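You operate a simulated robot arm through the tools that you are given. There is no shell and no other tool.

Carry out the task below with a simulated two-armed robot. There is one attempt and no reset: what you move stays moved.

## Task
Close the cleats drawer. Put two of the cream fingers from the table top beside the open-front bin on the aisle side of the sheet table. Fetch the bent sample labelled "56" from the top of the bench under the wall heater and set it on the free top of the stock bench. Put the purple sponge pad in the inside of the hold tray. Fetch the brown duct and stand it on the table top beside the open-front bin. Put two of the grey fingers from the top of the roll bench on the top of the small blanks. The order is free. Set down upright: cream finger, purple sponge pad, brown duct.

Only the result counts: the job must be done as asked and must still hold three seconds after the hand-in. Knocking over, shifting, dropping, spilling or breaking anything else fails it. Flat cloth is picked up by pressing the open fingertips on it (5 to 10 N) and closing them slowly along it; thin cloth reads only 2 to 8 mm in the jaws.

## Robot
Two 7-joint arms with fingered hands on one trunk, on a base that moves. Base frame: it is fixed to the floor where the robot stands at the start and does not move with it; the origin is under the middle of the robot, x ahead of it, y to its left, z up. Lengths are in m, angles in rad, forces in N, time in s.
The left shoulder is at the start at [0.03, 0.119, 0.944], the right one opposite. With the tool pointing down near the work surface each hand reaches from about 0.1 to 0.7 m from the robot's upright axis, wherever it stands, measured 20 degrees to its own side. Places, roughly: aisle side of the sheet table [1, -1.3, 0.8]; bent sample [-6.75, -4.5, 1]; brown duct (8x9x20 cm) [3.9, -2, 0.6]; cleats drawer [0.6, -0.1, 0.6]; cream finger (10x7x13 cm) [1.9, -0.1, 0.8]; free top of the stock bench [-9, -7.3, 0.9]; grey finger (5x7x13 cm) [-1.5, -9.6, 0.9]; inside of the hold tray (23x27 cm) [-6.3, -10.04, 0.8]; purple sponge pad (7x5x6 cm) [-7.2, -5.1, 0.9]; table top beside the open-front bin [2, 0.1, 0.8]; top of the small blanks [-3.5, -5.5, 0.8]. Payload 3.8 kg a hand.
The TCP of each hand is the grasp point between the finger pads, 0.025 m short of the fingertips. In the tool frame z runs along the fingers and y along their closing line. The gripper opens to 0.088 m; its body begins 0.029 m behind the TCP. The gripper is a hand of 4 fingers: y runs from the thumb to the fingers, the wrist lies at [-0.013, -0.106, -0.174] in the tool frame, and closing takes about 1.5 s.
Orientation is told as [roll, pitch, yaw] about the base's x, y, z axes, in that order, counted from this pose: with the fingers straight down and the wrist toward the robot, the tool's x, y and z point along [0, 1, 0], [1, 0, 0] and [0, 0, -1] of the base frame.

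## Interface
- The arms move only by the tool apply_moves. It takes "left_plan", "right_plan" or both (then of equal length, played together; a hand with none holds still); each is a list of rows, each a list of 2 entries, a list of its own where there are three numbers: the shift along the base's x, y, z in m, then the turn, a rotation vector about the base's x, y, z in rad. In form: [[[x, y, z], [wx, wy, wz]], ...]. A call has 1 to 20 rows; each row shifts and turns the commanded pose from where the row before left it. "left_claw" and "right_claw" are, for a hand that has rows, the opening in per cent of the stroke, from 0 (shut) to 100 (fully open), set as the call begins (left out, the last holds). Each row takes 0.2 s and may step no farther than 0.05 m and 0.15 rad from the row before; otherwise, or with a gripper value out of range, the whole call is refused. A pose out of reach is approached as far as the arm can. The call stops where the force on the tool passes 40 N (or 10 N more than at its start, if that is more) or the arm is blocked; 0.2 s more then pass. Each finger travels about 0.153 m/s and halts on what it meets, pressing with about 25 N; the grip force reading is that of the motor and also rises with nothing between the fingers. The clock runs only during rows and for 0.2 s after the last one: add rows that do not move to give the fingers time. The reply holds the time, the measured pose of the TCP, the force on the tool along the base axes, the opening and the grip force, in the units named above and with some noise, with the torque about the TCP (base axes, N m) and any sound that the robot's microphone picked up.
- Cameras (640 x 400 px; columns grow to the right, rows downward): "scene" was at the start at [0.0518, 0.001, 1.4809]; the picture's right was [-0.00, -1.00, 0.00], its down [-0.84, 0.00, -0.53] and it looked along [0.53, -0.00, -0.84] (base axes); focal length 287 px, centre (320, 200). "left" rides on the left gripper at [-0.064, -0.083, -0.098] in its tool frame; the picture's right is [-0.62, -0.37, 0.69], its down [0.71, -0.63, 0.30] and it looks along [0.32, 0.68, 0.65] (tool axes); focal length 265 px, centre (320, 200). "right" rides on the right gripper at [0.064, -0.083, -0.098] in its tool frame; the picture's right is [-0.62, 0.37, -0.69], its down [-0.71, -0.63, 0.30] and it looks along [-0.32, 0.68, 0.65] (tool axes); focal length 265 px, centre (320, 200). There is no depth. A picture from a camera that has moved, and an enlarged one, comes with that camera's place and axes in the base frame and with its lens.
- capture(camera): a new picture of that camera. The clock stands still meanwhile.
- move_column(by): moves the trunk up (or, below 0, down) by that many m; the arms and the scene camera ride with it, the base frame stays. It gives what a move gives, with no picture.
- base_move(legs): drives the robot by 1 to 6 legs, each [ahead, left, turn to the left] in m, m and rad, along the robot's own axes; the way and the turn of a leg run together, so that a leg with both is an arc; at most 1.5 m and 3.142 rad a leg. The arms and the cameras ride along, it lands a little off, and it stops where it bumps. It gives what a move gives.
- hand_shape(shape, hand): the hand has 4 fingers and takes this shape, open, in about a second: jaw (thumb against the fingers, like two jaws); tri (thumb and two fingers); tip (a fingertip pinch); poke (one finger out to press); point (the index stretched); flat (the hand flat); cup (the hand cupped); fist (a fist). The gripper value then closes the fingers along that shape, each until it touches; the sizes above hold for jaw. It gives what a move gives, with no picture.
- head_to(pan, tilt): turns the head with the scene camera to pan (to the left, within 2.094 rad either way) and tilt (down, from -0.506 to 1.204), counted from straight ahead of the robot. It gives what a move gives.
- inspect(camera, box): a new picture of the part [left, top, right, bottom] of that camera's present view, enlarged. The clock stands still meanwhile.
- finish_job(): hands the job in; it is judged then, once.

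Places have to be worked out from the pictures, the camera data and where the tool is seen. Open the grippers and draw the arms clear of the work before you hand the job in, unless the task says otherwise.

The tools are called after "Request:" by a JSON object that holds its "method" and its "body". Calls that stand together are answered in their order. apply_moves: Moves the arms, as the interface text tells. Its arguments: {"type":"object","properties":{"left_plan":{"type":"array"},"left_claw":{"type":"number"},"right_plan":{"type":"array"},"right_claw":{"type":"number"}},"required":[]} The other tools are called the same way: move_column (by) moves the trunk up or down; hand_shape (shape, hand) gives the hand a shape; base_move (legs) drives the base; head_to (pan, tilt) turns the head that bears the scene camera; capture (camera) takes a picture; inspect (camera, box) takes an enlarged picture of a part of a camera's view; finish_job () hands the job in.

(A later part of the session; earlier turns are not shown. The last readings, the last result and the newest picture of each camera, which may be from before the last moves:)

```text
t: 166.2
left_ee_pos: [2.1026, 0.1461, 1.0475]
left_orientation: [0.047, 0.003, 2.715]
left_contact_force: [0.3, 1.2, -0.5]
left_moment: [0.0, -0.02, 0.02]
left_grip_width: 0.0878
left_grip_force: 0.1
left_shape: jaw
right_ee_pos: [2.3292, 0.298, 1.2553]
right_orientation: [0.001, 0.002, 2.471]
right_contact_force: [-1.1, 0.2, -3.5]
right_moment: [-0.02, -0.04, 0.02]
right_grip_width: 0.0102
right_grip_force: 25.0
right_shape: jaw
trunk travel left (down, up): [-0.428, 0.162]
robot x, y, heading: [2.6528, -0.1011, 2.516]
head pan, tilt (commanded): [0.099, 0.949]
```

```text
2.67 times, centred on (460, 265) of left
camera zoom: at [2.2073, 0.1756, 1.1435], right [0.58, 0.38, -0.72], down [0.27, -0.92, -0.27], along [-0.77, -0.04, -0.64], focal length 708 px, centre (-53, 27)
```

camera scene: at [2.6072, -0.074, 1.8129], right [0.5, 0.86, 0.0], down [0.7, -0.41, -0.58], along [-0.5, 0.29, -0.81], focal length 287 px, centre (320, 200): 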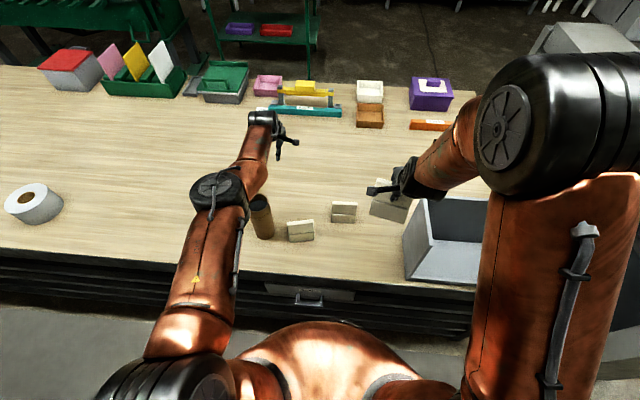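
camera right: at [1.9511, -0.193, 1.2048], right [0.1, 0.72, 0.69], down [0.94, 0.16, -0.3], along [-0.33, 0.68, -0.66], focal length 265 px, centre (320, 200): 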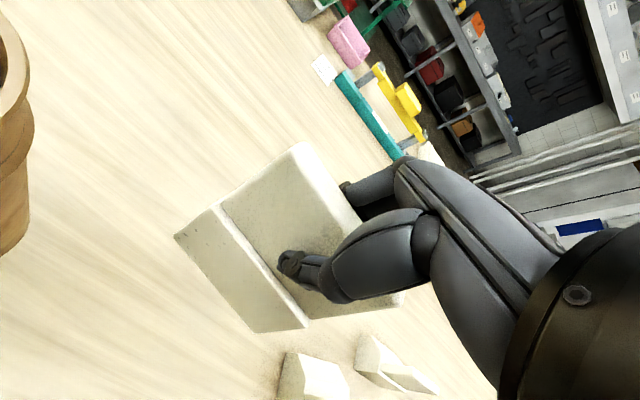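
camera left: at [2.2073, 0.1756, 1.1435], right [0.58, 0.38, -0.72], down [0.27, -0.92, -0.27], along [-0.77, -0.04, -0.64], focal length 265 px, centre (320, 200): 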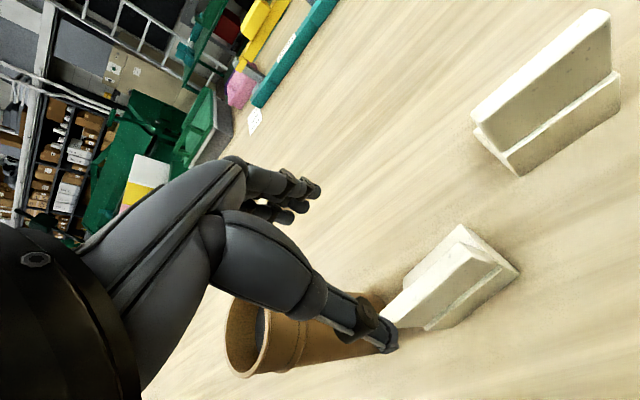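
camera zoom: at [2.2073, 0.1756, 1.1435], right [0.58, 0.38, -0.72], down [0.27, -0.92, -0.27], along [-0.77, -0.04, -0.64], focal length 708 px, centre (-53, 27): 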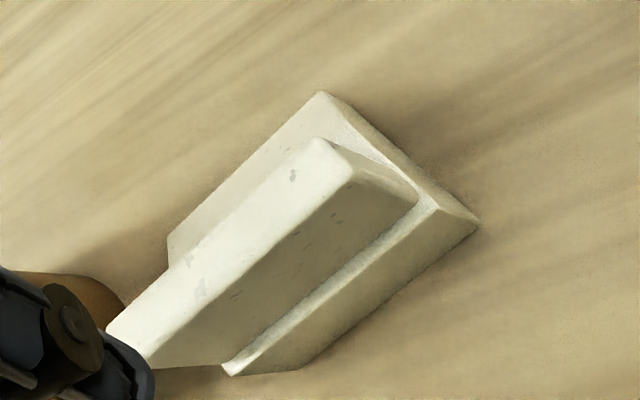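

The tab is ~11 mm nearer to me than the hover point. I correct, then descend to z≈0.90 and look before closing.

Request:
{"method": "apply_moves", "body": {"left_plan": [[[0.0065, -0.01, -0.03], [0, 0, 0.03]], [[0, 0, -0.04], [0, 0, 0]], [[0, 0, -0.04], [0, 0, 0]], [[0, 0, -0.038], [0, 0, 0]], [[0, 0, 0], [0, 0, 0]]]}}

Request:
{"method": "capture", "body": {"camera": "left"}}

```text
t: 167.4
left_ee_pos: [2.1105, 0.1382, 0.8997]
left_orientation: [0.046, 0.0, 2.745]
left_contact_force: [0.5, 0.0, 0.1]
left_moment: [0.03, -0.01, 0.0]
left_grip_width: 0.0878
left_grip_force: 0.0
left_shape: jaw
right_ee_pos: [2.3308, 0.2993, 1.254]
right_orientation: [0.0, 0.005, 2.47]
right_contact_force: [-0.5, 0.4, -4.0]
right_moment: [0.0, -0.02, 0.02]
right_grip_width: 0.0101
right_grip_force: 25.1
right_shape: jaw
trunk travel left (down, up): [-0.428, 0.162]
robot x, y, heading: [2.6532, -0.1026, 2.514]
head pan, tilt (commanded): [0.099, 0.949]
```

```text
taken
camera left: at [2.2136, 0.1696, 0.9956], right [0.57, 0.4, -0.72], down [0.3, -0.92, -0.27], along [-0.77, -0.06, -0.64], focal length 265 px, centre (320, 200)
```

left: 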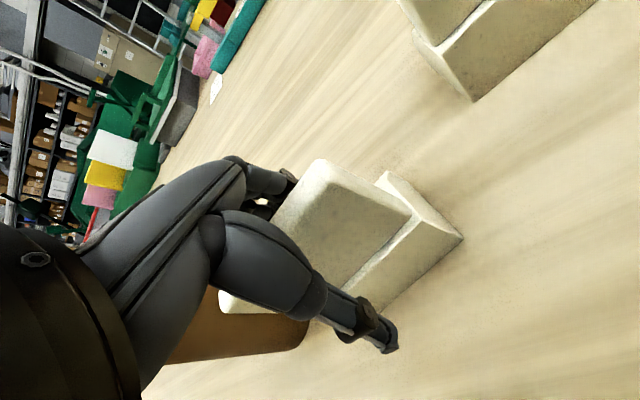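

B's tab is between thumb and fingers. I close the left hand and lift gently.

Request:
{"method": "apply_moves", "body": {"left_claw": 0, "left_plan": [[[0, 0, 0], [0, 0, 0]], [[0, 0, 0], [0, 0, 0]], [[0, 0, 0], [0, 0, 0]], [[0, 0, 0], [0, 0, 0]], [[0, 0, 0], [0, 0, 0]], [[0, 0, 0], [0, 0, 0]], [[0, 0, 0], [0, 0, 0]], [[0, 0, 0], [0, 0, 0]]]}}

Request:
{"method": "apply_moves", "body": {"left_plan": [[[0, 0, 0.02], [0, 0, 0]], [[0, 0, 0.03], [0, 0, 0]], [[0, 0, 0.04], [0, 0, 0]], [[0, 0, 0.045], [0, 0, 0]], [[0, 0, 0.045], [0, 0, 0]], [[0, 0, 0.03], [0, 0, 0]]]}}

Request:
{"method": "capture", "body": {"camera": "left"}}

Request:
{"method": "capture", "body": {"camera": "scene"}}

```text
t: 169.2
left_ee_pos: [2.1107, 0.138, 0.9]
left_orientation: [0.046, 0.0, 2.743]
left_contact_force: [-0.3, 0.4, 0.1]
left_moment: [0.04, -0.02, -0.02]
left_grip_width: 0.0105
left_grip_force: 25.7
left_shape: jaw
right_ee_pos: [2.3302, 0.2982, 1.2545]
right_orientation: [0.0, 0.004, 2.471]
right_contact_force: [-0.8, -0.5, -3.3]
right_moment: [-0.05, -0.07, -0.04]
right_grip_width: 0.0099
right_grip_force: 24.7
right_shape: jaw
trunk travel left (down, up): [-0.428, 0.162]
robot x, y, heading: [2.6533, -0.1008, 2.51]
head pan, tilt (commanded): [0.099, 0.949]
```

```text
t: 170.6
left_ee_pos: [2.1102, 0.1377, 1.1086]
left_orientation: [0.047, 0.001, 2.744]
left_contact_force: [0.3, -0.1, -3.7]
left_moment: [-0.01, -0.04, 0.0]
left_grip_width: 0.0103
left_grip_force: 25.1
left_shape: jaw
right_ee_pos: [2.3305, 0.2987, 1.2535]
right_orientation: [0.001, 0.003, 2.47]
right_contact_force: [0.1, 0.1, -3.2]
right_moment: [-0.04, -0.04, 0.01]
right_grip_width: 0.0097
right_grip_force: 25.5
right_shape: jaw
trunk travel left (down, up): [-0.428, 0.162]
robot x, y, heading: [2.6538, -0.1008, 2.511]
head pan, tilt (commanded): [0.099, 0.949]
```

```text
taken
camera left: at [2.2134, 0.1698, 1.2053], right [0.57, 0.4, -0.72], down [0.3, -0.92, -0.27], along [-0.77, -0.06, -0.64], focal length 265 px, centre (320, 200)
```

left: 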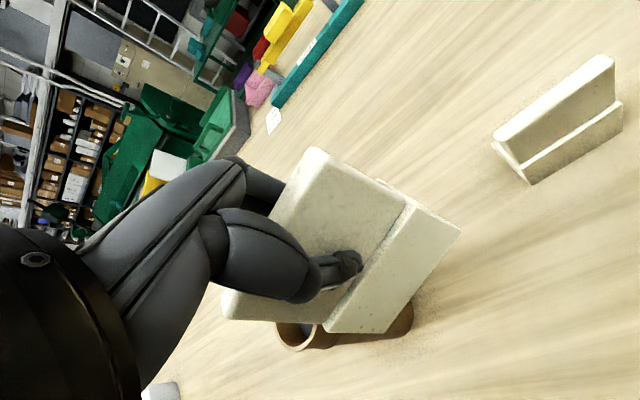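

```text
taken
camera scene: at [2.6071, -0.0744, 1.8129], right [0.5, 0.86, 0.0], down [0.7, -0.41, -0.58], along [-0.5, 0.29, -0.81], focal length 287 px, centre (320, 200)
```

scene: 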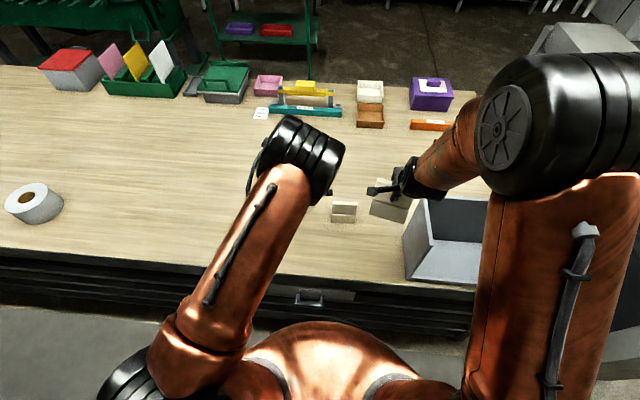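

Both fingers are held (A right, B left). I back off from the table, strafe left about 1.92 m to the aisle-side area between the tape roll and the white packet, and look before approaching.

Request:
{"method": "base_move", "body": {"legs": [[-0.35, 0, 0], [0, 1.0, 0], [0, 0.91, 0]]}}

Request:
{"method": "head_to", "body": {"pan": 0.0, "tilt": 0.85}}

Request:
{"method": "capture", "body": {"camera": "scene"}}

```text
t: 182.0
left_ee_pos: [1.2736, -1.5992, 1.1094]
left_orientation: [0.047, 0.001, 2.732]
left_contact_force: [0.4, 0.6, -4.0]
left_moment: [0.0, -0.05, 0.0]
left_grip_width: 0.0101
left_grip_force: 24.8
left_shape: jaw
right_ee_pos: [1.4965, -1.4419, 1.2536]
right_orientation: [0.002, 0.003, 2.461]
right_contact_force: [-0.4, -0.4, -4.2]
right_moment: [-0.03, -0.01, 0.0]
right_grip_width: 0.01
right_grip_force: 24.7
right_shape: jaw
trunk travel left (down, up): [-0.428, 0.162]
robot x, y, heading: [1.8122, -1.8455, 2.501]
head pan, tilt (commanded): [0.099, 0.949]
```

```text
t: 182.7
left_ee_pos: [1.2737, -1.6, 1.1094]
left_orientation: [0.047, 0.001, 2.733]
left_contact_force: [0.5, 0.7, -3.1]
left_moment: [0.03, -0.03, 0.0]
left_grip_width: 0.0101
left_grip_force: 25.2
left_shape: jaw
right_ee_pos: [1.4975, -1.4419, 1.2535]
right_orientation: [-0.001, 0.005, 2.46]
right_contact_force: [-0.7, -0.3, -3.7]
right_moment: [-0.03, -0.02, 0.01]
right_grip_width: 0.01
right_grip_force: 25.0
right_shape: jaw
trunk travel left (down, up): [-0.428, 0.162]
robot x, y, heading: [1.8135, -1.8449, 2.501]
head pan, tilt (commanded): [0.0, 0.85]
```

```text
taken
camera scene: at [1.7683, -1.8084, 1.8203], right [0.6, 0.8, 0.0], down [0.6, -0.45, -0.66], along [-0.53, 0.39, -0.75], focal length 287 px, centre (320, 200)
```

scene: 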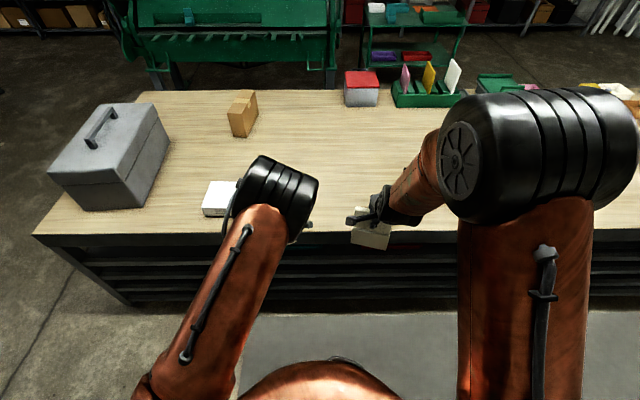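

Robot is at n=2.55,u=-0.43; the white packet's right edge is near u≈-0.75, so B will go to u≈-0.55 and A to u≈-0.29. I drive forward to the table.

Request:
{"method": "base_move", "body": {"legs": [[0.365, 0, 0.01]]}}

Request:
{"method": "head_to", "body": {"pan": 0.0, "tilt": 1.0}}

Request:
{"method": "capture", "body": {"camera": "scene"}}

Request:
{"method": "capture", "body": {"camera": "left"}}

Request:
{"method": "capture", "body": {"camera": "right"}}

```text
t: 185.0
left_ee_pos: [0.9775, -1.3899, 1.1094]
left_orientation: [0.048, 0.0, 2.744]
left_contact_force: [-0.2, -0.4, -4.8]
left_moment: [-0.04, -0.07, 0.02]
left_grip_width: 0.0104
left_grip_force: 25.1
left_shape: jaw
right_ee_pos: [1.1994, -1.2294, 1.2524]
right_orientation: [0.001, 0.005, 2.471]
right_contact_force: [-1.5, 0.5, -4.0]
right_moment: [-0.05, -0.05, -0.05]
right_grip_width: 0.01
right_grip_force: 25.5
right_shape: jaw
trunk travel left (down, up): [-0.428, 0.162]
robot x, y, heading: [1.521, -1.6298, 2.515]
head pan, tilt (commanded): [0.0, 0.85]
```

```text
t: 185.7
left_ee_pos: [0.9776, -1.3904, 1.1076]
left_orientation: [0.046, 0.001, 2.743]
left_contact_force: [0.6, -0.2, -3.8]
left_moment: [0.03, -0.04, 0.03]
left_grip_width: 0.0103
left_grip_force: 24.8
left_shape: jaw
right_ee_pos: [1.1985, -1.2287, 1.2527]
right_orientation: [0.001, 0.005, 2.47]
right_contact_force: [-0.2, 0.0, -4.8]
right_moment: [-0.03, -0.04, 0.0]
right_grip_width: 0.01
right_grip_force: 25.1
right_shape: jaw
trunk travel left (down, up): [-0.428, 0.162]
robot x, y, heading: [1.5236, -1.6318, 2.515]
head pan, tilt (commanded): [0.0, 1.0]
```

```text
taken
camera scene: at [1.4811, -1.598, 1.8093], right [0.59, 0.81, 0.0], down [0.68, -0.49, -0.54], along [-0.44, 0.32, -0.84], focal length 287 px, centre (320, 200)
```

scene: 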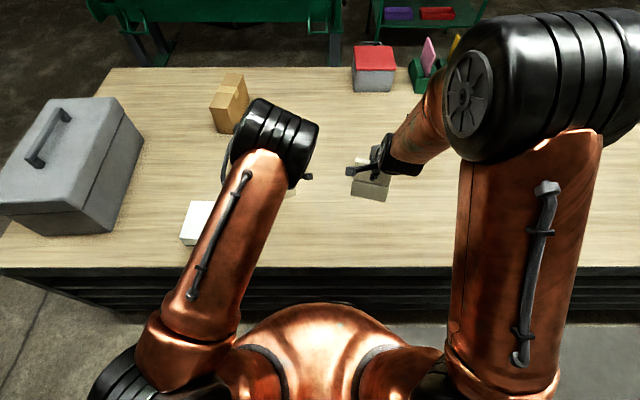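

```text
taken
camera left: at [1.0812, -1.3584, 1.2044], right [0.57, 0.4, -0.72], down [0.3, -0.92, -0.27], along [-0.77, -0.06, -0.64], focal length 265 px, centre (320, 200)
```

left: 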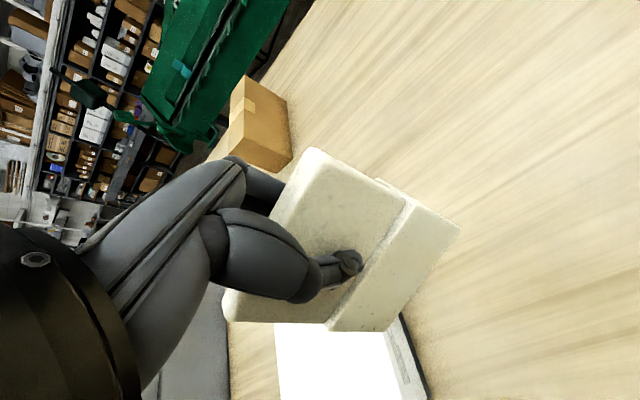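

```text
taken
camera right: at [1.2232, -1.3326, 1.3511], right [0.09, 0.72, 0.69], down [0.94, 0.17, -0.3], along [-0.33, 0.68, -0.66], focal length 265 px, centre (320, 200)
```

right: 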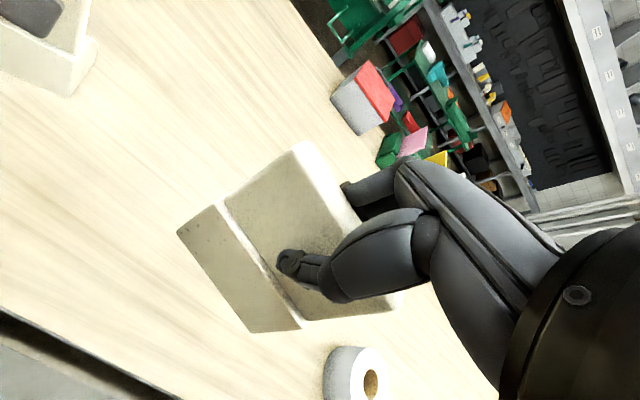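

The packet's right edge is at u≈-0.69. I shift B 4 cm away from it and A 9 cm further onto the table, then lower both with the trunk.

Request:
{"method": "apply_moves", "body": {"left_plan": [[[0.0118, 0.0162, 0], [0, 0, 0]], [[0.0118, 0.0162, 0], [0, 0, 0]], [[0, 0, 0], [0, 0, 0]]], "right_plan": [[[-0.0243, 0.0176, 0], [0, 0, 0]], [[-0.0243, 0.0176, 0], [0, 0, 0]], [[-0.0243, 0.0176, 0], [0, 0, 0]]]}}

Request:
{"method": "move_column", "body": {"by": -0.18}}

Request:
{"method": "capture", "body": {"camera": "left"}}

Request:
{"method": "capture", "body": {"camera": "scene"}}

```text
t: 186.5
left_ee_pos: [1.0013, -1.358, 1.1091]
left_orientation: [0.048, 0.003, 2.746]
left_contact_force: [0.6, 0.1, -4.6]
left_moment: [-0.01, -0.06, 0.0]
left_grip_width: 0.0101
left_grip_force: 25.3
left_shape: jaw
right_ee_pos: [1.1251, -1.1778, 1.2526]
right_orientation: [-0.001, 0.005, 2.47]
right_contact_force: [0.1, 0.6, -4.1]
right_moment: [-0.04, -0.05, 0.01]
right_grip_width: 0.0098
right_grip_force: 25.1
right_shape: jaw
trunk travel left (down, up): [-0.428, 0.162]
robot x, y, heading: [1.5164, -1.6288, 2.518]
head pan, tilt (commanded): [0.0, 1.0]
```

```text
t: 188.5
left_ee_pos: [1.0013, -1.3592, 0.9287]
left_orientation: [0.049, -0.001, 2.745]
left_contact_force: [0.3, 0.5, -5.1]
left_moment: [-0.02, -0.04, 0.01]
left_grip_width: 0.0103
left_grip_force: 24.6
left_shape: jaw
right_ee_pos: [1.1258, -1.1773, 1.0743]
right_orientation: [0.001, 0.006, 2.472]
right_contact_force: [0.2, -0.3, -4.9]
right_moment: [-0.01, 0.01, -0.02]
right_grip_width: 0.0101
right_grip_force: 25.3
right_shape: jaw
trunk travel left (down, up): [-0.248, 0.342]
robot x, y, heading: [1.5236, -1.6322, 2.516]
head pan, tilt (commanded): [0.0, 1.0]
```

```text
taken
camera left: at [1.1052, -1.3266, 1.0246], right [0.57, 0.4, -0.72], down [0.3, -0.92, -0.27], along [-0.77, -0.06, -0.64], focal length 265 px, centre (320, 200)
```

left: 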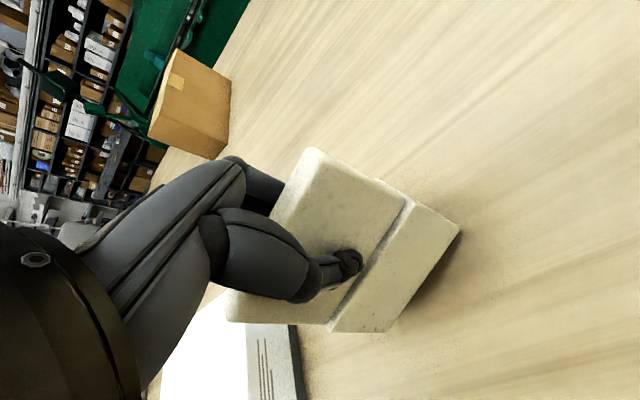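

```text
taken
camera scene: at [1.482, -1.5986, 1.6294], right [0.59, 0.81, 0.0], down [0.68, -0.49, -0.54], along [-0.44, 0.32, -0.84], focal length 287 px, centre (320, 200)
```

scene: 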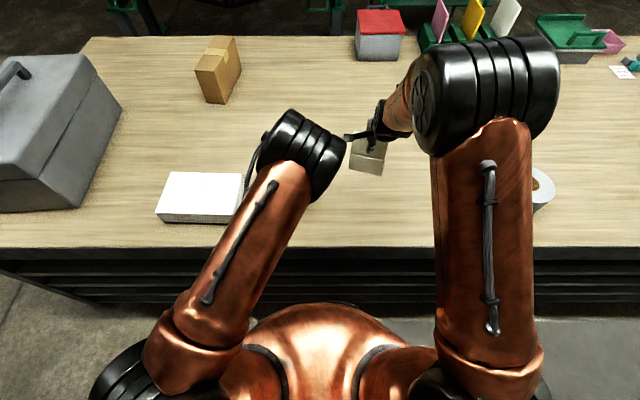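

B is 3 cm above the table at u≈-0.51. I lower the left hand to contact in fine steps.

Request:
{"method": "apply_moves", "body": {"left_plan": [[[0, 0, -0.012], [0, 0, 0]], [[0, 0, -0.008], [0, 0, 0]], [[0, 0, -0.004], [0, 0, 0]], [[0, 0, -0.003], [0, 0, 0]]]}}

```text
t: 189.5
left_ee_pos: [1.0025, -1.3586, 0.9008]
left_orientation: [0.047, -0.001, 2.743]
left_contact_force: [-0.1, 0.4, -2.8]
left_moment: [0.0, 0.02, 0.02]
left_grip_width: 0.0098
left_grip_force: 24.9
left_shape: jaw
right_ee_pos: [1.1261, -1.1769, 1.0743]
right_orientation: [-0.001, 0.006, 2.472]
right_contact_force: [-0.1, 0.0, -4.1]
right_moment: [-0.06, -0.02, -0.02]
right_grip_width: 0.0101
right_grip_force: 25.5
right_shape: jaw
trunk travel left (down, up): [-0.248, 0.342]
robot x, y, heading: [1.5243, -1.6305, 2.516]
head pan, tilt (commanded): [0.0, 1.0]
```

Request:
{"method": "apply_moves", "body": {"left_plan": [[[0, 0, -0.002], [0, 0, 0]], [[0, 0, -0.002], [0, 0, 0]]]}}

Request:
{"method": "inspect", "body": {"camera": "left", "box": [180, 120, 500, 360]}}

```text
t: 190.1
left_ee_pos: [1.0028, -1.3577, 0.8992]
left_orientation: [0.048, -0.004, 2.744]
left_contact_force: [1.5, -0.4, 7.8]
left_moment: [0.0, 0.0, -0.03]
left_grip_width: 0.0104
left_grip_force: 25.0
left_shape: jaw
right_ee_pos: [1.127, -1.1779, 1.0748]
right_orientation: [-0.001, 0.003, 2.471]
right_contact_force: [0.1, 0.0, -4.1]
right_moment: [0.0, -0.04, 0.02]
right_grip_width: 0.0101
right_grip_force: 25.1
right_shape: jaw
trunk travel left (down, up): [-0.248, 0.342]
robot x, y, heading: [1.5251, -1.6266, 2.516]
head pan, tilt (commanded): [0.0, 1.0]
```

```text
1.67 times, centred on (340, 240) of left
camera zoom: at [1.1057, -1.3264, 0.9949], right [0.56, 0.4, -0.72], down [0.3, -0.91, -0.27], along [-0.77, -0.06, -0.64], focal length 442 px, centre (287, 133)
```

zoom: 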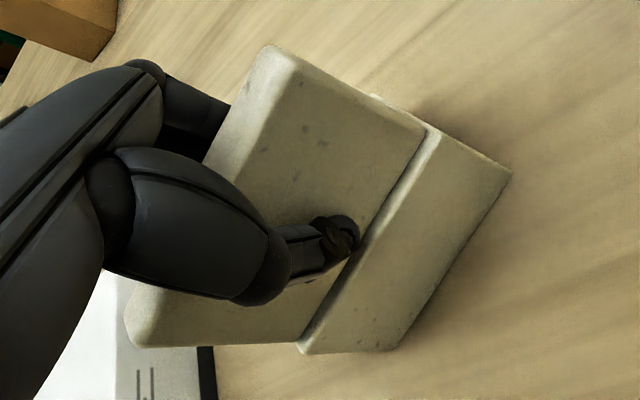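

B has touched down flat (+7.8 N). I open the left hand and raise it clear, then lower A with the right hand.

Request:
{"method": "apply_moves", "body": {"left_claw": 100, "left_plan": [[[0, 0, 0], [0, 0, 0]], [[0, 0, 0], [0, 0, 0]], [[0, 0, 0], [0, 0, 0]], [[0, 0, 0], [0, 0, 0]]]}}

Request:
{"method": "apply_moves", "body": {"left_plan": [[[0, 0, 0.03], [0, 0, 0]], [[0, 0, 0.04], [0, 0, 0]], [[0, 0, 0.045], [0, 0, 0]], [[0, 0, 0.045], [0, 0, 0]], [[0, 0, 0.045], [0, 0, 0]]], "right_plan": [[[0, 0, -0.04], [0, 0, 0]], [[0, 0, -0.04], [0, 0, 0]], [[0, 0, -0.04], [0, 0, 0]], [[0, 0, -0.03], [0, 0, 0]], [[0, 0, 0], [0, 0, 0]]]}}

Request:
{"method": "capture", "body": {"camera": "left"}}

Request:
{"method": "capture", "body": {"camera": "right"}}

```text
t: 191.1
left_ee_pos: [1.0021, -1.358, 0.8985]
left_orientation: [0.046, -0.001, 2.743]
left_contact_force: [-0.2, 0.5, -0.4]
left_moment: [-0.05, 0.02, 0.01]
left_grip_width: 0.0877
left_grip_force: 0.0
left_shape: jaw
right_ee_pos: [1.127, -1.1775, 1.0734]
right_orientation: [0.0, 0.007, 2.472]
right_contact_force: [-0.1, -0.7, -4.0]
right_moment: [-0.06, -0.07, 0.0]
right_grip_width: 0.01
right_grip_force: 24.9
right_shape: jaw
trunk travel left (down, up): [-0.248, 0.342]
robot x, y, heading: [1.5231, -1.627, 2.518]
head pan, tilt (commanded): [0.0, 1.0]
```

```text
t: 192.3
left_ee_pos: [1.0031, -1.3595, 1.1044]
left_orientation: [0.047, 0.001, 2.746]
left_contact_force: [0.3, -0.4, 0.4]
left_moment: [-0.01, 0.01, -0.02]
left_grip_width: 0.088
left_grip_force: 0.2
left_shape: jaw
right_ee_pos: [1.1275, -1.1767, 0.9245]
right_orientation: [0.0, 0.003, 2.471]
right_contact_force: [-0.1, 0.9, -3.6]
right_moment: [-0.08, -0.02, 0.0]
right_grip_width: 0.0096
right_grip_force: 24.8
right_shape: jaw
trunk travel left (down, up): [-0.248, 0.342]
robot x, y, heading: [1.5215, -1.632, 2.518]
head pan, tilt (commanded): [0.0, 1.0]
```

```text
taken
camera left: at [1.1062, -1.3281, 1.1991], right [0.57, 0.4, -0.72], down [0.3, -0.92, -0.27], along [-0.77, -0.06, -0.64], focal length 265 px, centre (320, 200)
```

left: 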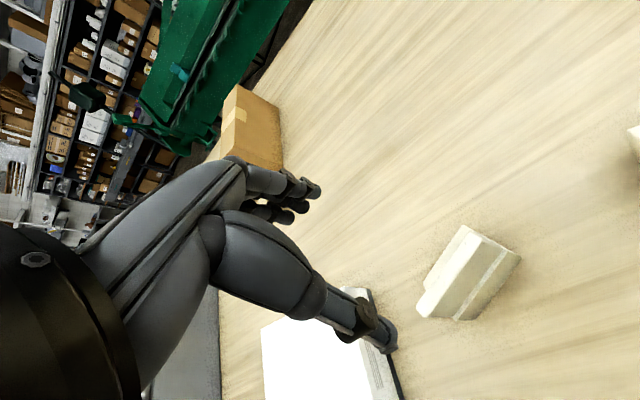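

```text
taken
camera right: at [1.1515, -1.2811, 1.021], right [0.1, 0.72, 0.69], down [0.94, 0.17, -0.3], along [-0.33, 0.68, -0.66], focal length 265 px, centre (320, 200)
```

right: 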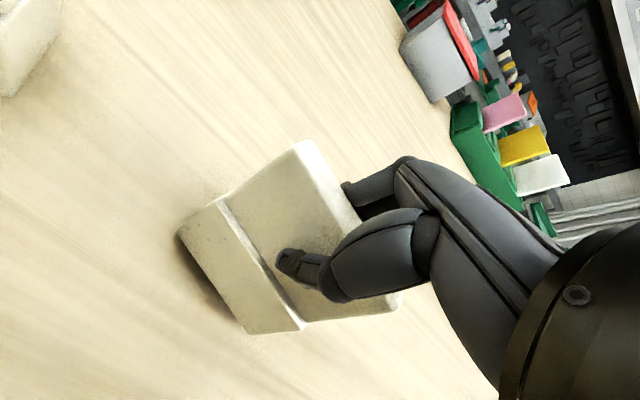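

B stands upright by itself. Now I lower A the last ~18 mm until it touches.

Request:
{"method": "apply_moves", "body": {"right_plan": [[[0, 0, -0.01], [0, 0, 0]], [[0, 0, -0.004], [0, 0, 0]], [[0, 0, -0.003], [0, 0, 0]], [[0, 0, -0.002], [0, 0, 0]]]}}

```text
t: 193.3
left_ee_pos: [1.003, -1.3585, 1.1037]
left_orientation: [0.048, -0.002, 2.743]
left_contact_force: [0.9, -0.4, -0.2]
left_moment: [0.02, 0.02, -0.01]
left_grip_width: 0.0877
left_grip_force: 0.0
left_shape: jaw
right_ee_pos: [1.1263, -1.1771, 0.9066]
right_orientation: [0.001, 0.002, 2.472]
right_contact_force: [0.2, -1.0, 4.6]
right_moment: [0.02, 0.02, 0.02]
right_grip_width: 0.0103
right_grip_force: 25.5
right_shape: jaw
trunk travel left (down, up): [-0.248, 0.342]
robot x, y, heading: [1.5232, -1.6259, 2.517]
head pan, tilt (commanded): [0.0, 1.0]
```

A is down (+4.6 N). I open the right hand and raise it clear, then look at the result.

Request:
{"method": "apply_moves", "body": {"right_claw": 100, "right_plan": [[[0, 0, 0], [0, 0, 0]], [[0, 0, 0], [0, 0, 0]], [[0, 0, 0], [0, 0, 0]], [[0, 0, 0], [0, 0, 0]]]}}

Request:
{"method": "apply_moves", "body": {"right_plan": [[[0, 0, 0.03], [0, 0, 0]], [[0, 0, 0.04], [0, 0, 0]], [[0, 0, 0.045], [0, 0, 0]], [[0, 0, 0.045], [0, 0, 0]], [[0, 0, 0.045], [0, 0, 0]]]}}

Request:
{"method": "base_move", "body": {"legs": [[-0.4, 0, 0]]}}

Request:
{"method": "head_to", "body": {"pan": 0.0, "tilt": 0.7}}

Request:
{"method": "capture", "body": {"camera": "scene"}}

Request:
{"method": "head_to", "body": {"pan": -0.9, "tilt": 0.5}}

Request:
{"method": "capture", "body": {"camera": "scene"}}

```text
t: 194.3
left_ee_pos: [1.0019, -1.3591, 1.1036]
left_orientation: [0.047, -0.001, 2.744]
left_contact_force: [0.8, -0.4, -0.3]
left_moment: [-0.01, 0.02, 0.03]
left_grip_width: 0.0876
left_grip_force: 0.1
left_shape: jaw
right_ee_pos: [1.127, -1.177, 0.9053]
right_orientation: [0.0, 0.004, 2.471]
right_contact_force: [0.7, -0.3, 0.8]
right_moment: [0.03, -0.01, 0.0]
right_grip_width: 0.0876
right_grip_force: 0.0
right_shape: jaw
trunk travel left (down, up): [-0.248, 0.342]
robot x, y, heading: [1.5193, -1.6288, 2.516]
head pan, tilt (commanded): [0.0, 1.0]
```

```text
t: 195.5
left_ee_pos: [1.0035, -1.3589, 1.104]
left_orientation: [0.048, -0.001, 2.743]
left_contact_force: [-0.1, 0.1, -0.1]
left_moment: [-0.01, 0.04, 0.0]
left_grip_width: 0.0872
left_grip_force: 0.1
left_shape: jaw
right_ee_pos: [1.1279, -1.1782, 1.1116]
right_orientation: [-0.002, 0.004, 2.472]
right_contact_force: [0.6, -0.2, 0.2]
right_moment: [0.01, 0.0, -0.03]
right_grip_width: 0.0879
right_grip_force: 0.1
right_shape: jaw
trunk travel left (down, up): [-0.248, 0.342]
robot x, y, heading: [1.5184, -1.6317, 2.516]
head pan, tilt (commanded): [0.0, 1.0]
```

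```text
t: 198.0
left_ee_pos: [1.3262, -1.5921, 1.1041]
left_orientation: [0.047, 0.001, 2.74]
left_contact_force: [-0.3, -1.0, 0.1]
left_moment: [0.02, 0.02, 0.01]
left_grip_width: 0.0877
left_grip_force: 0.0
left_shape: jaw
right_ee_pos: [1.4514, -1.4102, 1.1101]
right_orientation: [-0.002, 0.004, 2.468]
right_contact_force: [0.1, -0.8, -0.2]
right_moment: [-0.02, 0.02, -0.07]
right_grip_width: 0.0875
right_grip_force: 0.0
right_shape: jaw
trunk travel left (down, up): [-0.248, 0.342]
robot x, y, heading: [1.8441, -1.864, 2.509]
head pan, tilt (commanded): [0.0, 1.0]
```

```text
t: 198.8
left_ee_pos: [1.3247, -1.5915, 1.1024]
left_orientation: [0.047, 0.001, 2.739]
left_contact_force: [0.2, 0.3, 0.1]
left_moment: [-0.01, -0.02, -0.02]
left_grip_width: 0.0875
left_grip_force: 0.1
left_shape: jaw
right_ee_pos: [1.4519, -1.4099, 1.1097]
right_orientation: [0.001, 0.004, 2.467]
right_contact_force: [-0.1, -0.3, 0.8]
right_moment: [0.03, 0.02, 0.01]
right_grip_width: 0.0874
right_grip_force: 0.0
right_shape: jaw
trunk travel left (down, up): [-0.248, 0.342]
robot x, y, heading: [1.8396, -1.8621, 2.513]
head pan, tilt (commanded): [0.0, 0.7]
```

```text
taken
camera scene: at [1.7923, -1.8243, 1.6526], right [0.59, 0.81, 0.0], down [0.52, -0.38, -0.76], along [-0.62, 0.45, -0.65], focal length 287 px, centre (320, 200)
```

scene: 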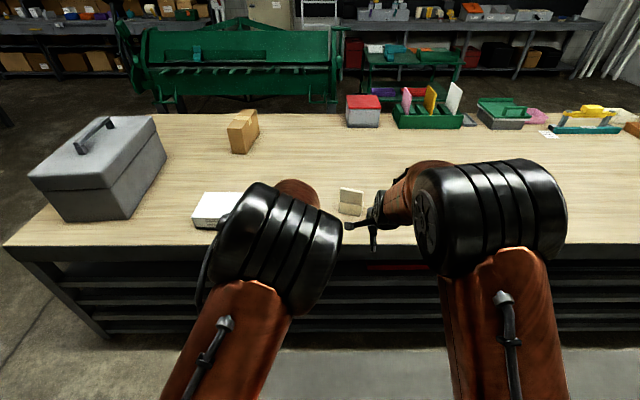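

```text
t: 200.0
left_ee_pos: [1.3251, -1.591, 1.1033]
left_orientation: [0.048, 0.0, 2.74]
left_contact_force: [0.2, 0.5, 0.3]
left_moment: [0.01, 0.02, -0.01]
left_grip_width: 0.0874
left_grip_force: 0.0
left_shape: jaw
right_ee_pos: [1.4507, -1.4102, 1.1096]
right_orientation: [0.0, 0.004, 2.468]
right_contact_force: [0.1, 0.0, -0.4]
right_moment: [-0.02, -0.02, -0.01]
right_grip_width: 0.0878
right_grip_force: 0.0
right_shape: jaw
trunk travel left (down, up): [-0.248, 0.342]
robot x, y, heading: [1.8473, -1.8642, 2.509]
head pan, tilt (commanded): [-0.901, 0.499]
```

```text
taken
camera scene: at [1.8575, -1.7836, 1.6704], right [1.0, 0.04, 0.0], down [0.02, -0.48, -0.88], along [-0.03, 0.88, -0.48], focal length 287 px, centre (320, 200)
```

scene: 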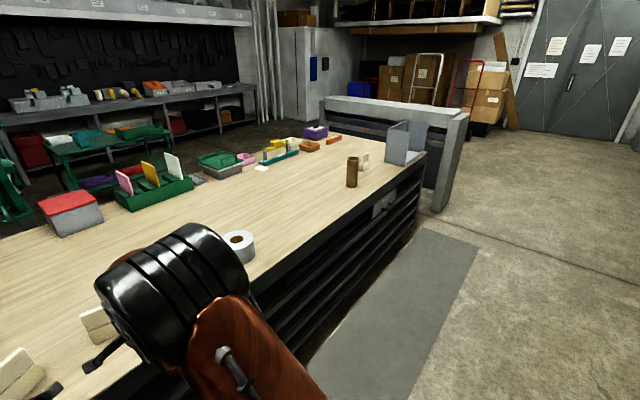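

The duct, C, A stand as intended (B was seen upright from the hand camera). I tuck both arms into a travel pose, turn left to face down the room, and survey the way.

Request:
{"method": "apply_moves", "body": {"left_plan": [[[0.0173, -0.0374, 0.005], [0, 0, -0.045]], [[0.0173, -0.0374, 0.005], [0, 0, -0.045]], [[0.0173, -0.0374, 0.005], [0, 0, -0.045]], [[0.0173, -0.0374, 0.005], [0, 0, -0.045]], [[0.0173, -0.0374, 0.005], [0.038, -0.028, -0.045]]], "right_plan": [[[0.043, -0.009, 0.005], [0, 0, 0.009]], [[0.043, -0.009, 0.005], [0, 0, 0.009]], [[0.043, -0.009, 0.005], [0, 0, 0.009]], [[0.043, -0.009, 0.005], [0, 0, 0.009]], [[0.043, -0.009, 0.005], [0, 0, 0.009]]]}}

Request:
{"method": "head_to", "body": {"pan": 0.0, "tilt": 0.75}}

Request:
{"method": "capture", "body": {"camera": "scene"}}

Request:
{"method": "base_move", "body": {"legs": [[0, 0, 1.571]]}}

Request:
{"method": "head_to", "body": {"pan": 0.0, "tilt": 0.35}}

Request:
{"method": "capture", "body": {"camera": "scene"}}

```text
t: 201.2
left_ee_pos: [1.4134, -1.7818, 1.128]
left_orientation: [-0.002, -0.001, 2.515]
left_contact_force: [0.3, -1.2, -0.3]
left_moment: [0.0, 0.01, -0.01]
left_grip_width: 0.0881
left_grip_force: 0.1
left_shape: jaw
right_ee_pos: [1.6675, -1.4589, 1.136]
right_orientation: [-0.001, 0.002, 2.515]
right_contact_force: [-0.1, -0.6, 1.0]
right_moment: [0.0, -0.03, 0.01]
right_grip_width: 0.0875
right_grip_force: 0.1
right_shape: jaw
trunk travel left (down, up): [-0.248, 0.342]
robot x, y, heading: [1.8471, -1.8609, 2.51]
head pan, tilt (commanded): [-0.901, 0.499]
```

```text
t: 202.4
left_ee_pos: [1.4112, -1.7782, 1.128]
left_orientation: [-0.001, 0.002, 2.515]
left_contact_force: [0.4, -0.8, -0.2]
left_moment: [-0.02, 0.01, -0.02]
left_grip_width: 0.0876
left_grip_force: 0.1
left_shape: jaw
right_ee_pos: [1.666, -1.4556, 1.135]
right_orientation: [0.0, 0.002, 2.513]
right_contact_force: [1.0, -0.5, -0.5]
right_moment: [0.04, -0.03, -0.03]
right_grip_width: 0.0878
right_grip_force: 0.0
right_shape: jaw
trunk travel left (down, up): [-0.248, 0.342]
robot x, y, heading: [1.845, -1.8681, 2.509]
head pan, tilt (commanded): [0.0, 0.75]
```

```text
taken
camera scene: at [1.7943, -1.8255, 1.6485], right [0.59, 0.81, 0.0], down [0.55, -0.4, -0.73], along [-0.59, 0.43, -0.68], focal length 287 px, centre (320, 200)
```

scene: 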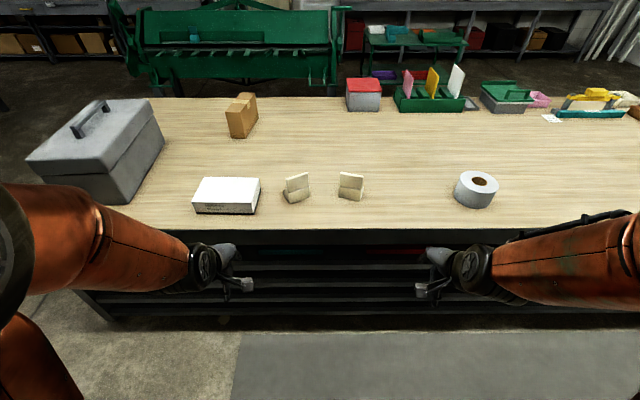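

```text
t: 206.7
left_ee_pos: [1.7625, -2.2961, 1.1285]
left_orientation: [-0.001, 0.001, -2.188]
left_contact_force: [-0.2, -0.4, -0.1]
left_moment: [0.01, 0.0, -0.02]
left_grip_width: 0.0875
left_grip_force: 0.0
left_shape: jaw
right_ee_pos: [1.4357, -2.0461, 1.1356]
right_orientation: [0.0, 0.004, -2.188]
right_contact_force: [0.5, -0.4, 0.2]
right_moment: [0.03, -0.01, 0.0]
right_grip_width: 0.0877
right_grip_force: 0.0
right_shape: jaw
trunk travel left (down, up): [-0.248, 0.342]
robot x, y, heading: [1.8391, -1.862, -2.194]
head pan, tilt (commanded): [0.0, 0.75]
```

```text
t: 207.5
left_ee_pos: [1.7628, -2.297, 1.1277]
left_orientation: [-0.001, 0.003, -2.186]
left_contact_force: [0.5, 0.4, 0.0]
left_moment: [-0.01, 0.01, -0.04]
left_grip_width: 0.0876
left_grip_force: 0.0
left_shape: jaw
right_ee_pos: [1.4366, -2.0464, 1.1342]
right_orientation: [0.0, 0.005, -2.19]
right_contact_force: [0.6, 0.6, 0.5]
right_moment: [-0.01, -0.02, -0.01]
right_grip_width: 0.0878
right_grip_force: 0.1
right_shape: jaw
trunk travel left (down, up): [-0.248, 0.342]
robot x, y, heading: [1.8484, -1.8655, -2.197]
head pan, tilt (commanded): [0.0, 0.351]
```

```text
taken
camera scene: at [1.8027, -1.9228, 1.684], right [-0.81, 0.58, 0.0], down [0.2, 0.28, -0.94], along [-0.55, -0.76, -0.34], focal length 287 px, centre (320, 200)
```

scene: 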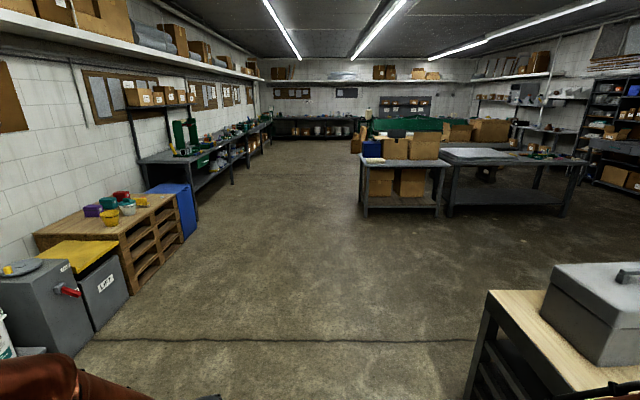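

Both cream fingers stand upright beside the packet. The central lane ahead is clear; I drive 6 m down the room and look again.

Request:
{"method": "base_move", "body": {"legs": [[1.5, 0, 0], [1.5, 0, 0], [1.5, 0, 0], [1.5, 0, 0]]}}

Request:
{"method": "capture", "body": {"camera": "scene"}}

Request:
{"method": "head_to", "body": {"pan": 0.8, "tilt": 0.4}}

Request:
{"method": "capture", "body": {"camera": "scene"}}

Request:
{"method": "head_to", "body": {"pan": -0.9, "tilt": 0.4}}

Request:
{"method": "capture", "body": {"camera": "scene"}}

```text
t: 236.0
left_ee_pos: [-1.7366, -7.166, 1.1278]
left_orientation: [-0.001, 0.002, -2.178]
left_contact_force: [0.0, 0.8, -0.1]
left_moment: [-0.02, 0.01, -0.02]
left_grip_width: 0.0878
left_grip_force: 0.0
left_shape: jaw
right_ee_pos: [-2.0646, -6.9173, 1.1348]
right_orientation: [-0.001, 0.002, -2.181]
right_contact_force: [-0.4, -0.7, 0.3]
right_moment: [-0.03, -0.04, -0.02]
right_grip_width: 0.0875
right_grip_force: 0.1
right_shape: jaw
trunk travel left (down, up): [-0.248, 0.342]
robot x, y, heading: [-1.658, -6.7343, -2.186]
head pan, tilt (commanded): [0.0, 0.351]
```

```text
taken
camera scene: at [-1.6997, -6.7922, 1.6841], right [-0.82, 0.58, 0.0], down [0.2, 0.28, -0.94], along [-0.54, -0.77, -0.34], focal length 287 px, centre (320, 200)
```

scene: 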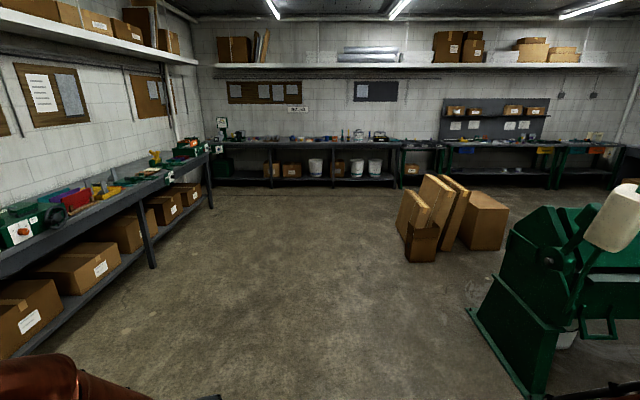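

```text
t: 237.2
left_ee_pos: [-1.7378, -7.1663, 1.1271]
left_orientation: [0.0, 0.004, -2.179]
left_contact_force: [-0.2, -0.3, 0.0]
left_moment: [-0.03, 0.03, 0.03]
left_grip_width: 0.0878
left_grip_force: 0.0
left_shape: jaw
right_ee_pos: [-2.0636, -6.9166, 1.1351]
right_orientation: [0.001, 0.002, -2.182]
right_contact_force: [-0.3, 0.5, 0.6]
right_moment: [0.0, -0.01, 0.02]
right_grip_width: 0.0878
right_grip_force: 0.1
right_shape: jaw
trunk travel left (down, up): [-0.248, 0.342]
robot x, y, heading: [-1.6584, -6.7326, -2.182]
head pan, tilt (commanded): [0.799, 0.4]
```

```text
taken
camera scene: at [-1.6289, -6.8068, 1.6796], right [-0.98, -0.18, 0.0], down [-0.07, 0.38, -0.92], along [0.17, -0.91, -0.39], focal length 287 px, centre (320, 200)
```

scene: 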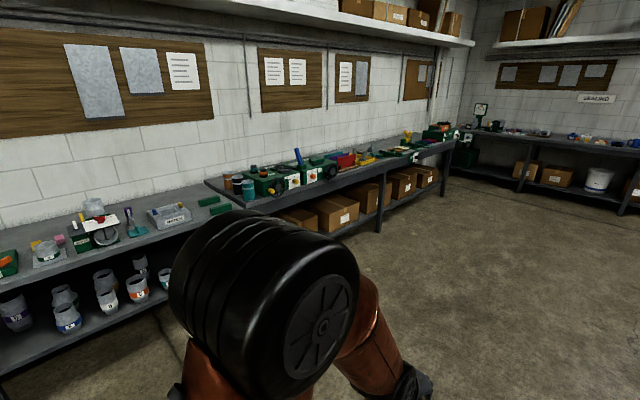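

```text
t: 238.9
left_ee_pos: [-1.7367, -7.1665, 1.1281]
left_orientation: [0.0, 0.002, -2.176]
left_contact_force: [-0.8, -0.5, 0.0]
left_moment: [-0.02, -0.02, 0.01]
left_grip_width: 0.0878
left_grip_force: 0.0
left_shape: jaw
right_ee_pos: [-2.0642, -6.9171, 1.1345]
right_orientation: [0.002, 0.004, -2.181]
right_contact_force: [0.2, -0.2, -0.1]
right_moment: [-0.02, -0.01, 0.04]
right_grip_width: 0.0875
right_grip_force: 0.1
right_shape: jaw
trunk travel left (down, up): [-0.248, 0.342]
robot x, y, heading: [-1.6579, -6.7321, -2.186]
head pan, tilt (commanded): [-0.901, 0.4]
```

```text
taken
camera scene: at [-1.7384, -6.7211, 1.6796], right [-0.06, 1.0, 0.0], down [0.39, 0.02, -0.92], along [-0.92, -0.05, -0.39], focal length 287 px, centre (320, 200)
```

scene: 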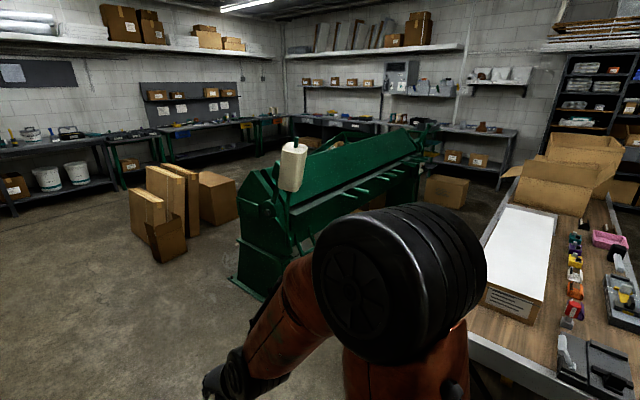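

I inspect the roll bench area where the grey fingers should be and the box on the middle table that may be the "small blanks".

Request:
{"method": "inspect", "body": {"camera": "scene", "box": [440, 180, 640, 400]}}

Request:
{"method": "head_to", "body": {"pan": 0.7, "tilt": 0.3}}

Request:
{"method": "inspect", "body": {"camera": "scene", "box": [180, 130, 420, 250]}}

```text
1.82 times, centred on (540, 290) of scene
camera zoom: at [-1.7384, -6.7211, 1.6796], right [-0.06, 1.0, 0.0], down [0.39, 0.02, -0.92], along [-0.92, -0.05, -0.39], focal length 522 px, centre (-80, 36)
```

zoom: 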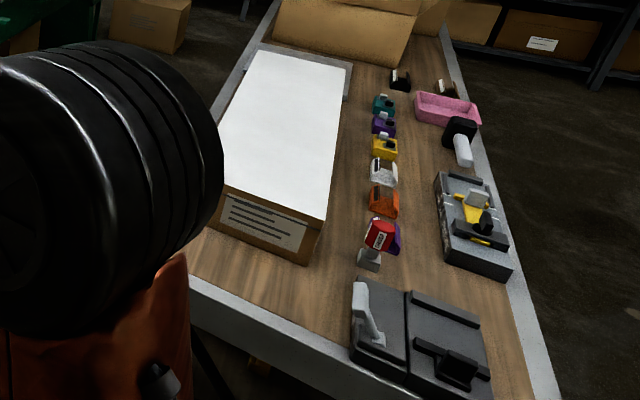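

```text
t: 240.6
left_ee_pos: [-1.7378, -7.1664, 1.1289]
left_orientation: [0.0, 0.002, -2.179]
left_contact_force: [0.1, 0.3, 0.0]
left_moment: [-0.01, 0.0, 0.03]
left_grip_width: 0.0875
left_grip_force: 0.2
left_shape: jaw
right_ee_pos: [-2.064, -6.9183, 1.1348]
right_orientation: [0.001, 0.004, -2.18]
right_contact_force: [-0.7, 0.7, 0.7]
right_moment: [0.0, -0.01, 0.02]
right_grip_width: 0.0876
right_grip_force: 0.0
right_shape: jaw
trunk travel left (down, up): [-0.248, 0.342]
robot x, y, heading: [-1.6593, -6.7318, -2.184]
head pan, tilt (commanded): [0.7, 0.3]
```

```text
2.67 times, centred on (300, 190) of scene
camera zoom: at [-1.6379, -6.8088, 1.6888], right [-1.0, -0.09, 0.0], down [-0.03, 0.29, -0.96], along [0.08, -0.95, -0.3], focal length 766 px, centre (373, 227)
```

zoom: 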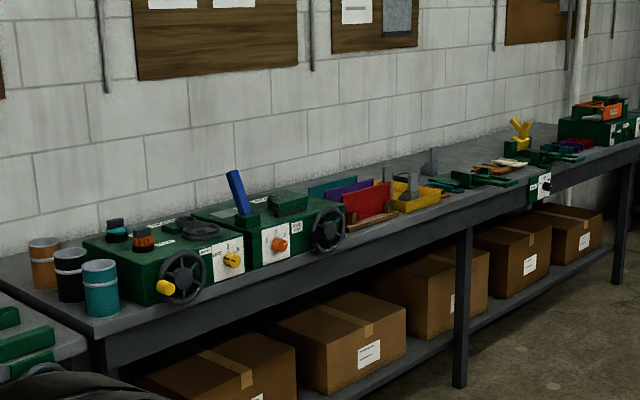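

The grey fingers (grey blocks with a thin upright tab) are on the roll bench near the red and yellow pieces. I drive further and turn to face that bench.

Request:
{"method": "base_move", "body": {"legs": [[1.2, 0, 0], [1.0, 0, 0], [0, 0, 1.558]]}}

Request:
{"method": "head_to", "body": {"pan": 0.0, "tilt": 0.5}}

Request:
{"method": "capture", "body": {"camera": "scene"}}

Request:
{"method": "inspect", "body": {"camera": "scene", "box": [200, 130, 440, 280]}}

```text
t: 255.3
left_ee_pos: [-2.5006, -8.6193, 1.1287]
left_orientation: [0.001, 0.002, -0.61]
left_contact_force: [1.0, -0.1, -0.2]
left_moment: [-0.01, -0.03, -0.02]
left_grip_width: 0.0878
left_grip_force: 0.0
left_shape: jaw
right_ee_pos: [-2.7501, -8.9456, 1.1351]
right_orientation: [0.0, 0.004, -0.614]
right_contact_force: [0.8, -0.4, -0.6]
right_moment: [0.01, 0.01, -0.02]
right_grip_width: 0.0875
right_grip_force: 0.0
right_shape: jaw
trunk travel left (down, up): [-0.248, 0.342]
robot x, y, heading: [-2.9342, -8.5406, -0.619]
head pan, tilt (commanded): [0.7, 0.3]
```

```text
t: 256.4
left_ee_pos: [-2.5007, -8.6188, 1.1273]
left_orientation: [-0.001, 0.001, -0.611]
left_contact_force: [0.7, 1.3, -0.3]
left_moment: [0.0, -0.02, 0.02]
left_grip_width: 0.0878
left_grip_force: 0.2
left_shape: jaw
right_ee_pos: [-2.7497, -8.9455, 1.1349]
right_orientation: [-0.002, 0.004, -0.614]
right_contact_force: [0.5, 0.2, -0.3]
right_moment: [-0.03, -0.01, 0.03]
right_grip_width: 0.0878
right_grip_force: 0.1
right_shape: jaw
trunk travel left (down, up): [-0.248, 0.342]
robot x, y, heading: [-2.9345, -8.5382, -0.616]
head pan, tilt (commanded): [0.0, 0.499]
```

```text
taken
camera scene: at [-2.873, -8.5805, 1.6704], right [-0.58, -0.82, 0.0], down [-0.39, 0.28, -0.88], along [0.72, -0.51, -0.48], focal length 287 px, centre (320, 200)
```

scene: 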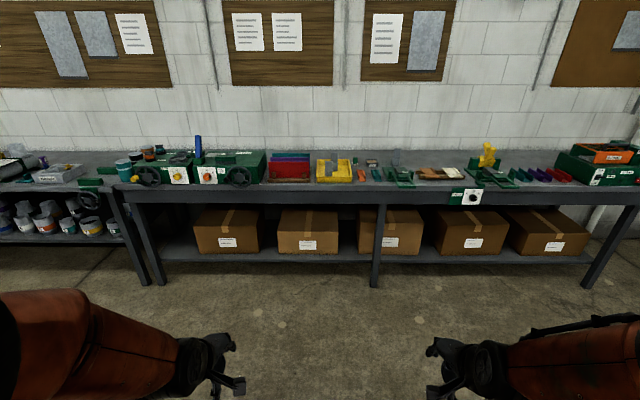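

```text
2.67 times, centred on (320, 205) of scene
camera zoom: at [-2.873, -8.5805, 1.6704], right [-0.58, -0.82, 0.0], down [-0.39, 0.28, -0.88], along [0.72, -0.51, -0.48], focal length 766 px, centre (320, 187)
```

zoom: 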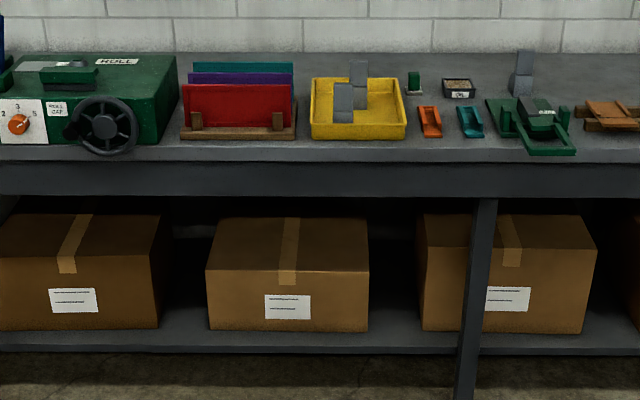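

Two grey fingers seem to be in or behind a yellow tray, and a third stands at right-rear. I drive closer (bench edge ≈ n 4.36) and look down at them.

Request:
{"method": "base_move", "body": {"legs": [[1.15, 0, -0.01]]}}

Request:
{"method": "head_to", "body": {"pan": -0.1, "tilt": 0.7}}

Request:
{"method": "capture", "body": {"camera": "scene"}}

Request:
{"method": "inspect", "body": {"camera": "scene", "box": [220, 110, 460, 260]}}

```text
t: 262.2
left_ee_pos: [-1.5646, -9.3031, 1.128]
left_orientation: [0.002, 0.002, -0.628]
left_contact_force: [-0.8, 0.0, 0.3]
left_moment: [-0.01, 0.02, 0.05]
left_grip_width: 0.0879
left_grip_force: 0.1
left_shape: jaw
right_ee_pos: [-1.8224, -9.625, 1.1352]
right_orientation: [0.0, 0.003, -0.631]
right_contact_force: [0.0, -1.3, 0.5]
right_moment: [-0.01, -0.02, 0.03]
right_grip_width: 0.0874
right_grip_force: 0.1
right_shape: jaw
trunk travel left (down, up): [-0.248, 0.342]
robot x, y, heading: [-1.9985, -9.2143, -0.631]
head pan, tilt (commanded): [0.0, 0.499]
```

```text
t: 263.0
left_ee_pos: [-1.5657, -9.3036, 1.1278]
left_orientation: [0.001, 0.002, -0.628]
left_contact_force: [0.1, 0.3, 0.7]
left_moment: [-0.01, -0.02, 0.04]
left_grip_width: 0.0876
left_grip_force: 0.0
left_shape: jaw
right_ee_pos: [-1.8211, -9.6248, 1.1341]
right_orientation: [-0.001, 0.002, -0.631]
right_contact_force: [-0.1, 0.8, 0.9]
right_moment: [-0.02, 0.0, 0.0]
right_grip_width: 0.0879
right_grip_force: 0.0
right_shape: jaw
trunk travel left (down, up): [-0.248, 0.342]
robot x, y, heading: [-1.997, -9.2168, -0.63]
head pan, tilt (commanded): [-0.099, 0.7]
```

```text
taken
camera scene: at [-1.9479, -9.2603, 1.6528], right [-0.67, -0.74, 0.0], down [-0.48, 0.43, -0.77], along [0.57, -0.51, -0.64], focal length 287 px, centre (320, 200)
```

scene: 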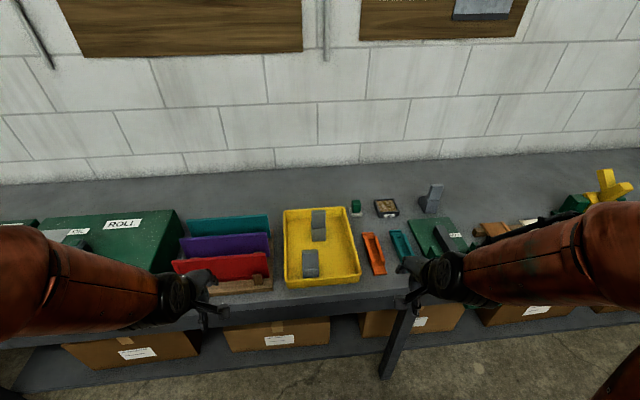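

```text
2.67 times, centred on (340, 185) of scene
camera zoom: at [-1.9479, -9.2603, 1.6528], right [-0.67, -0.74, 0.0], down [-0.48, 0.43, -0.77], along [0.57, -0.51, -0.64], focal length 766 px, centre (267, 240)
```

zoom: 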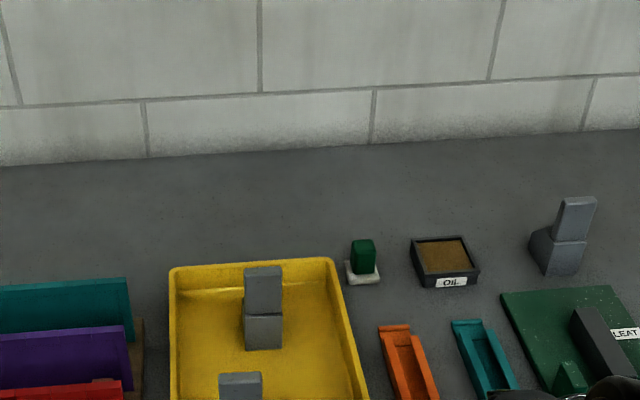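

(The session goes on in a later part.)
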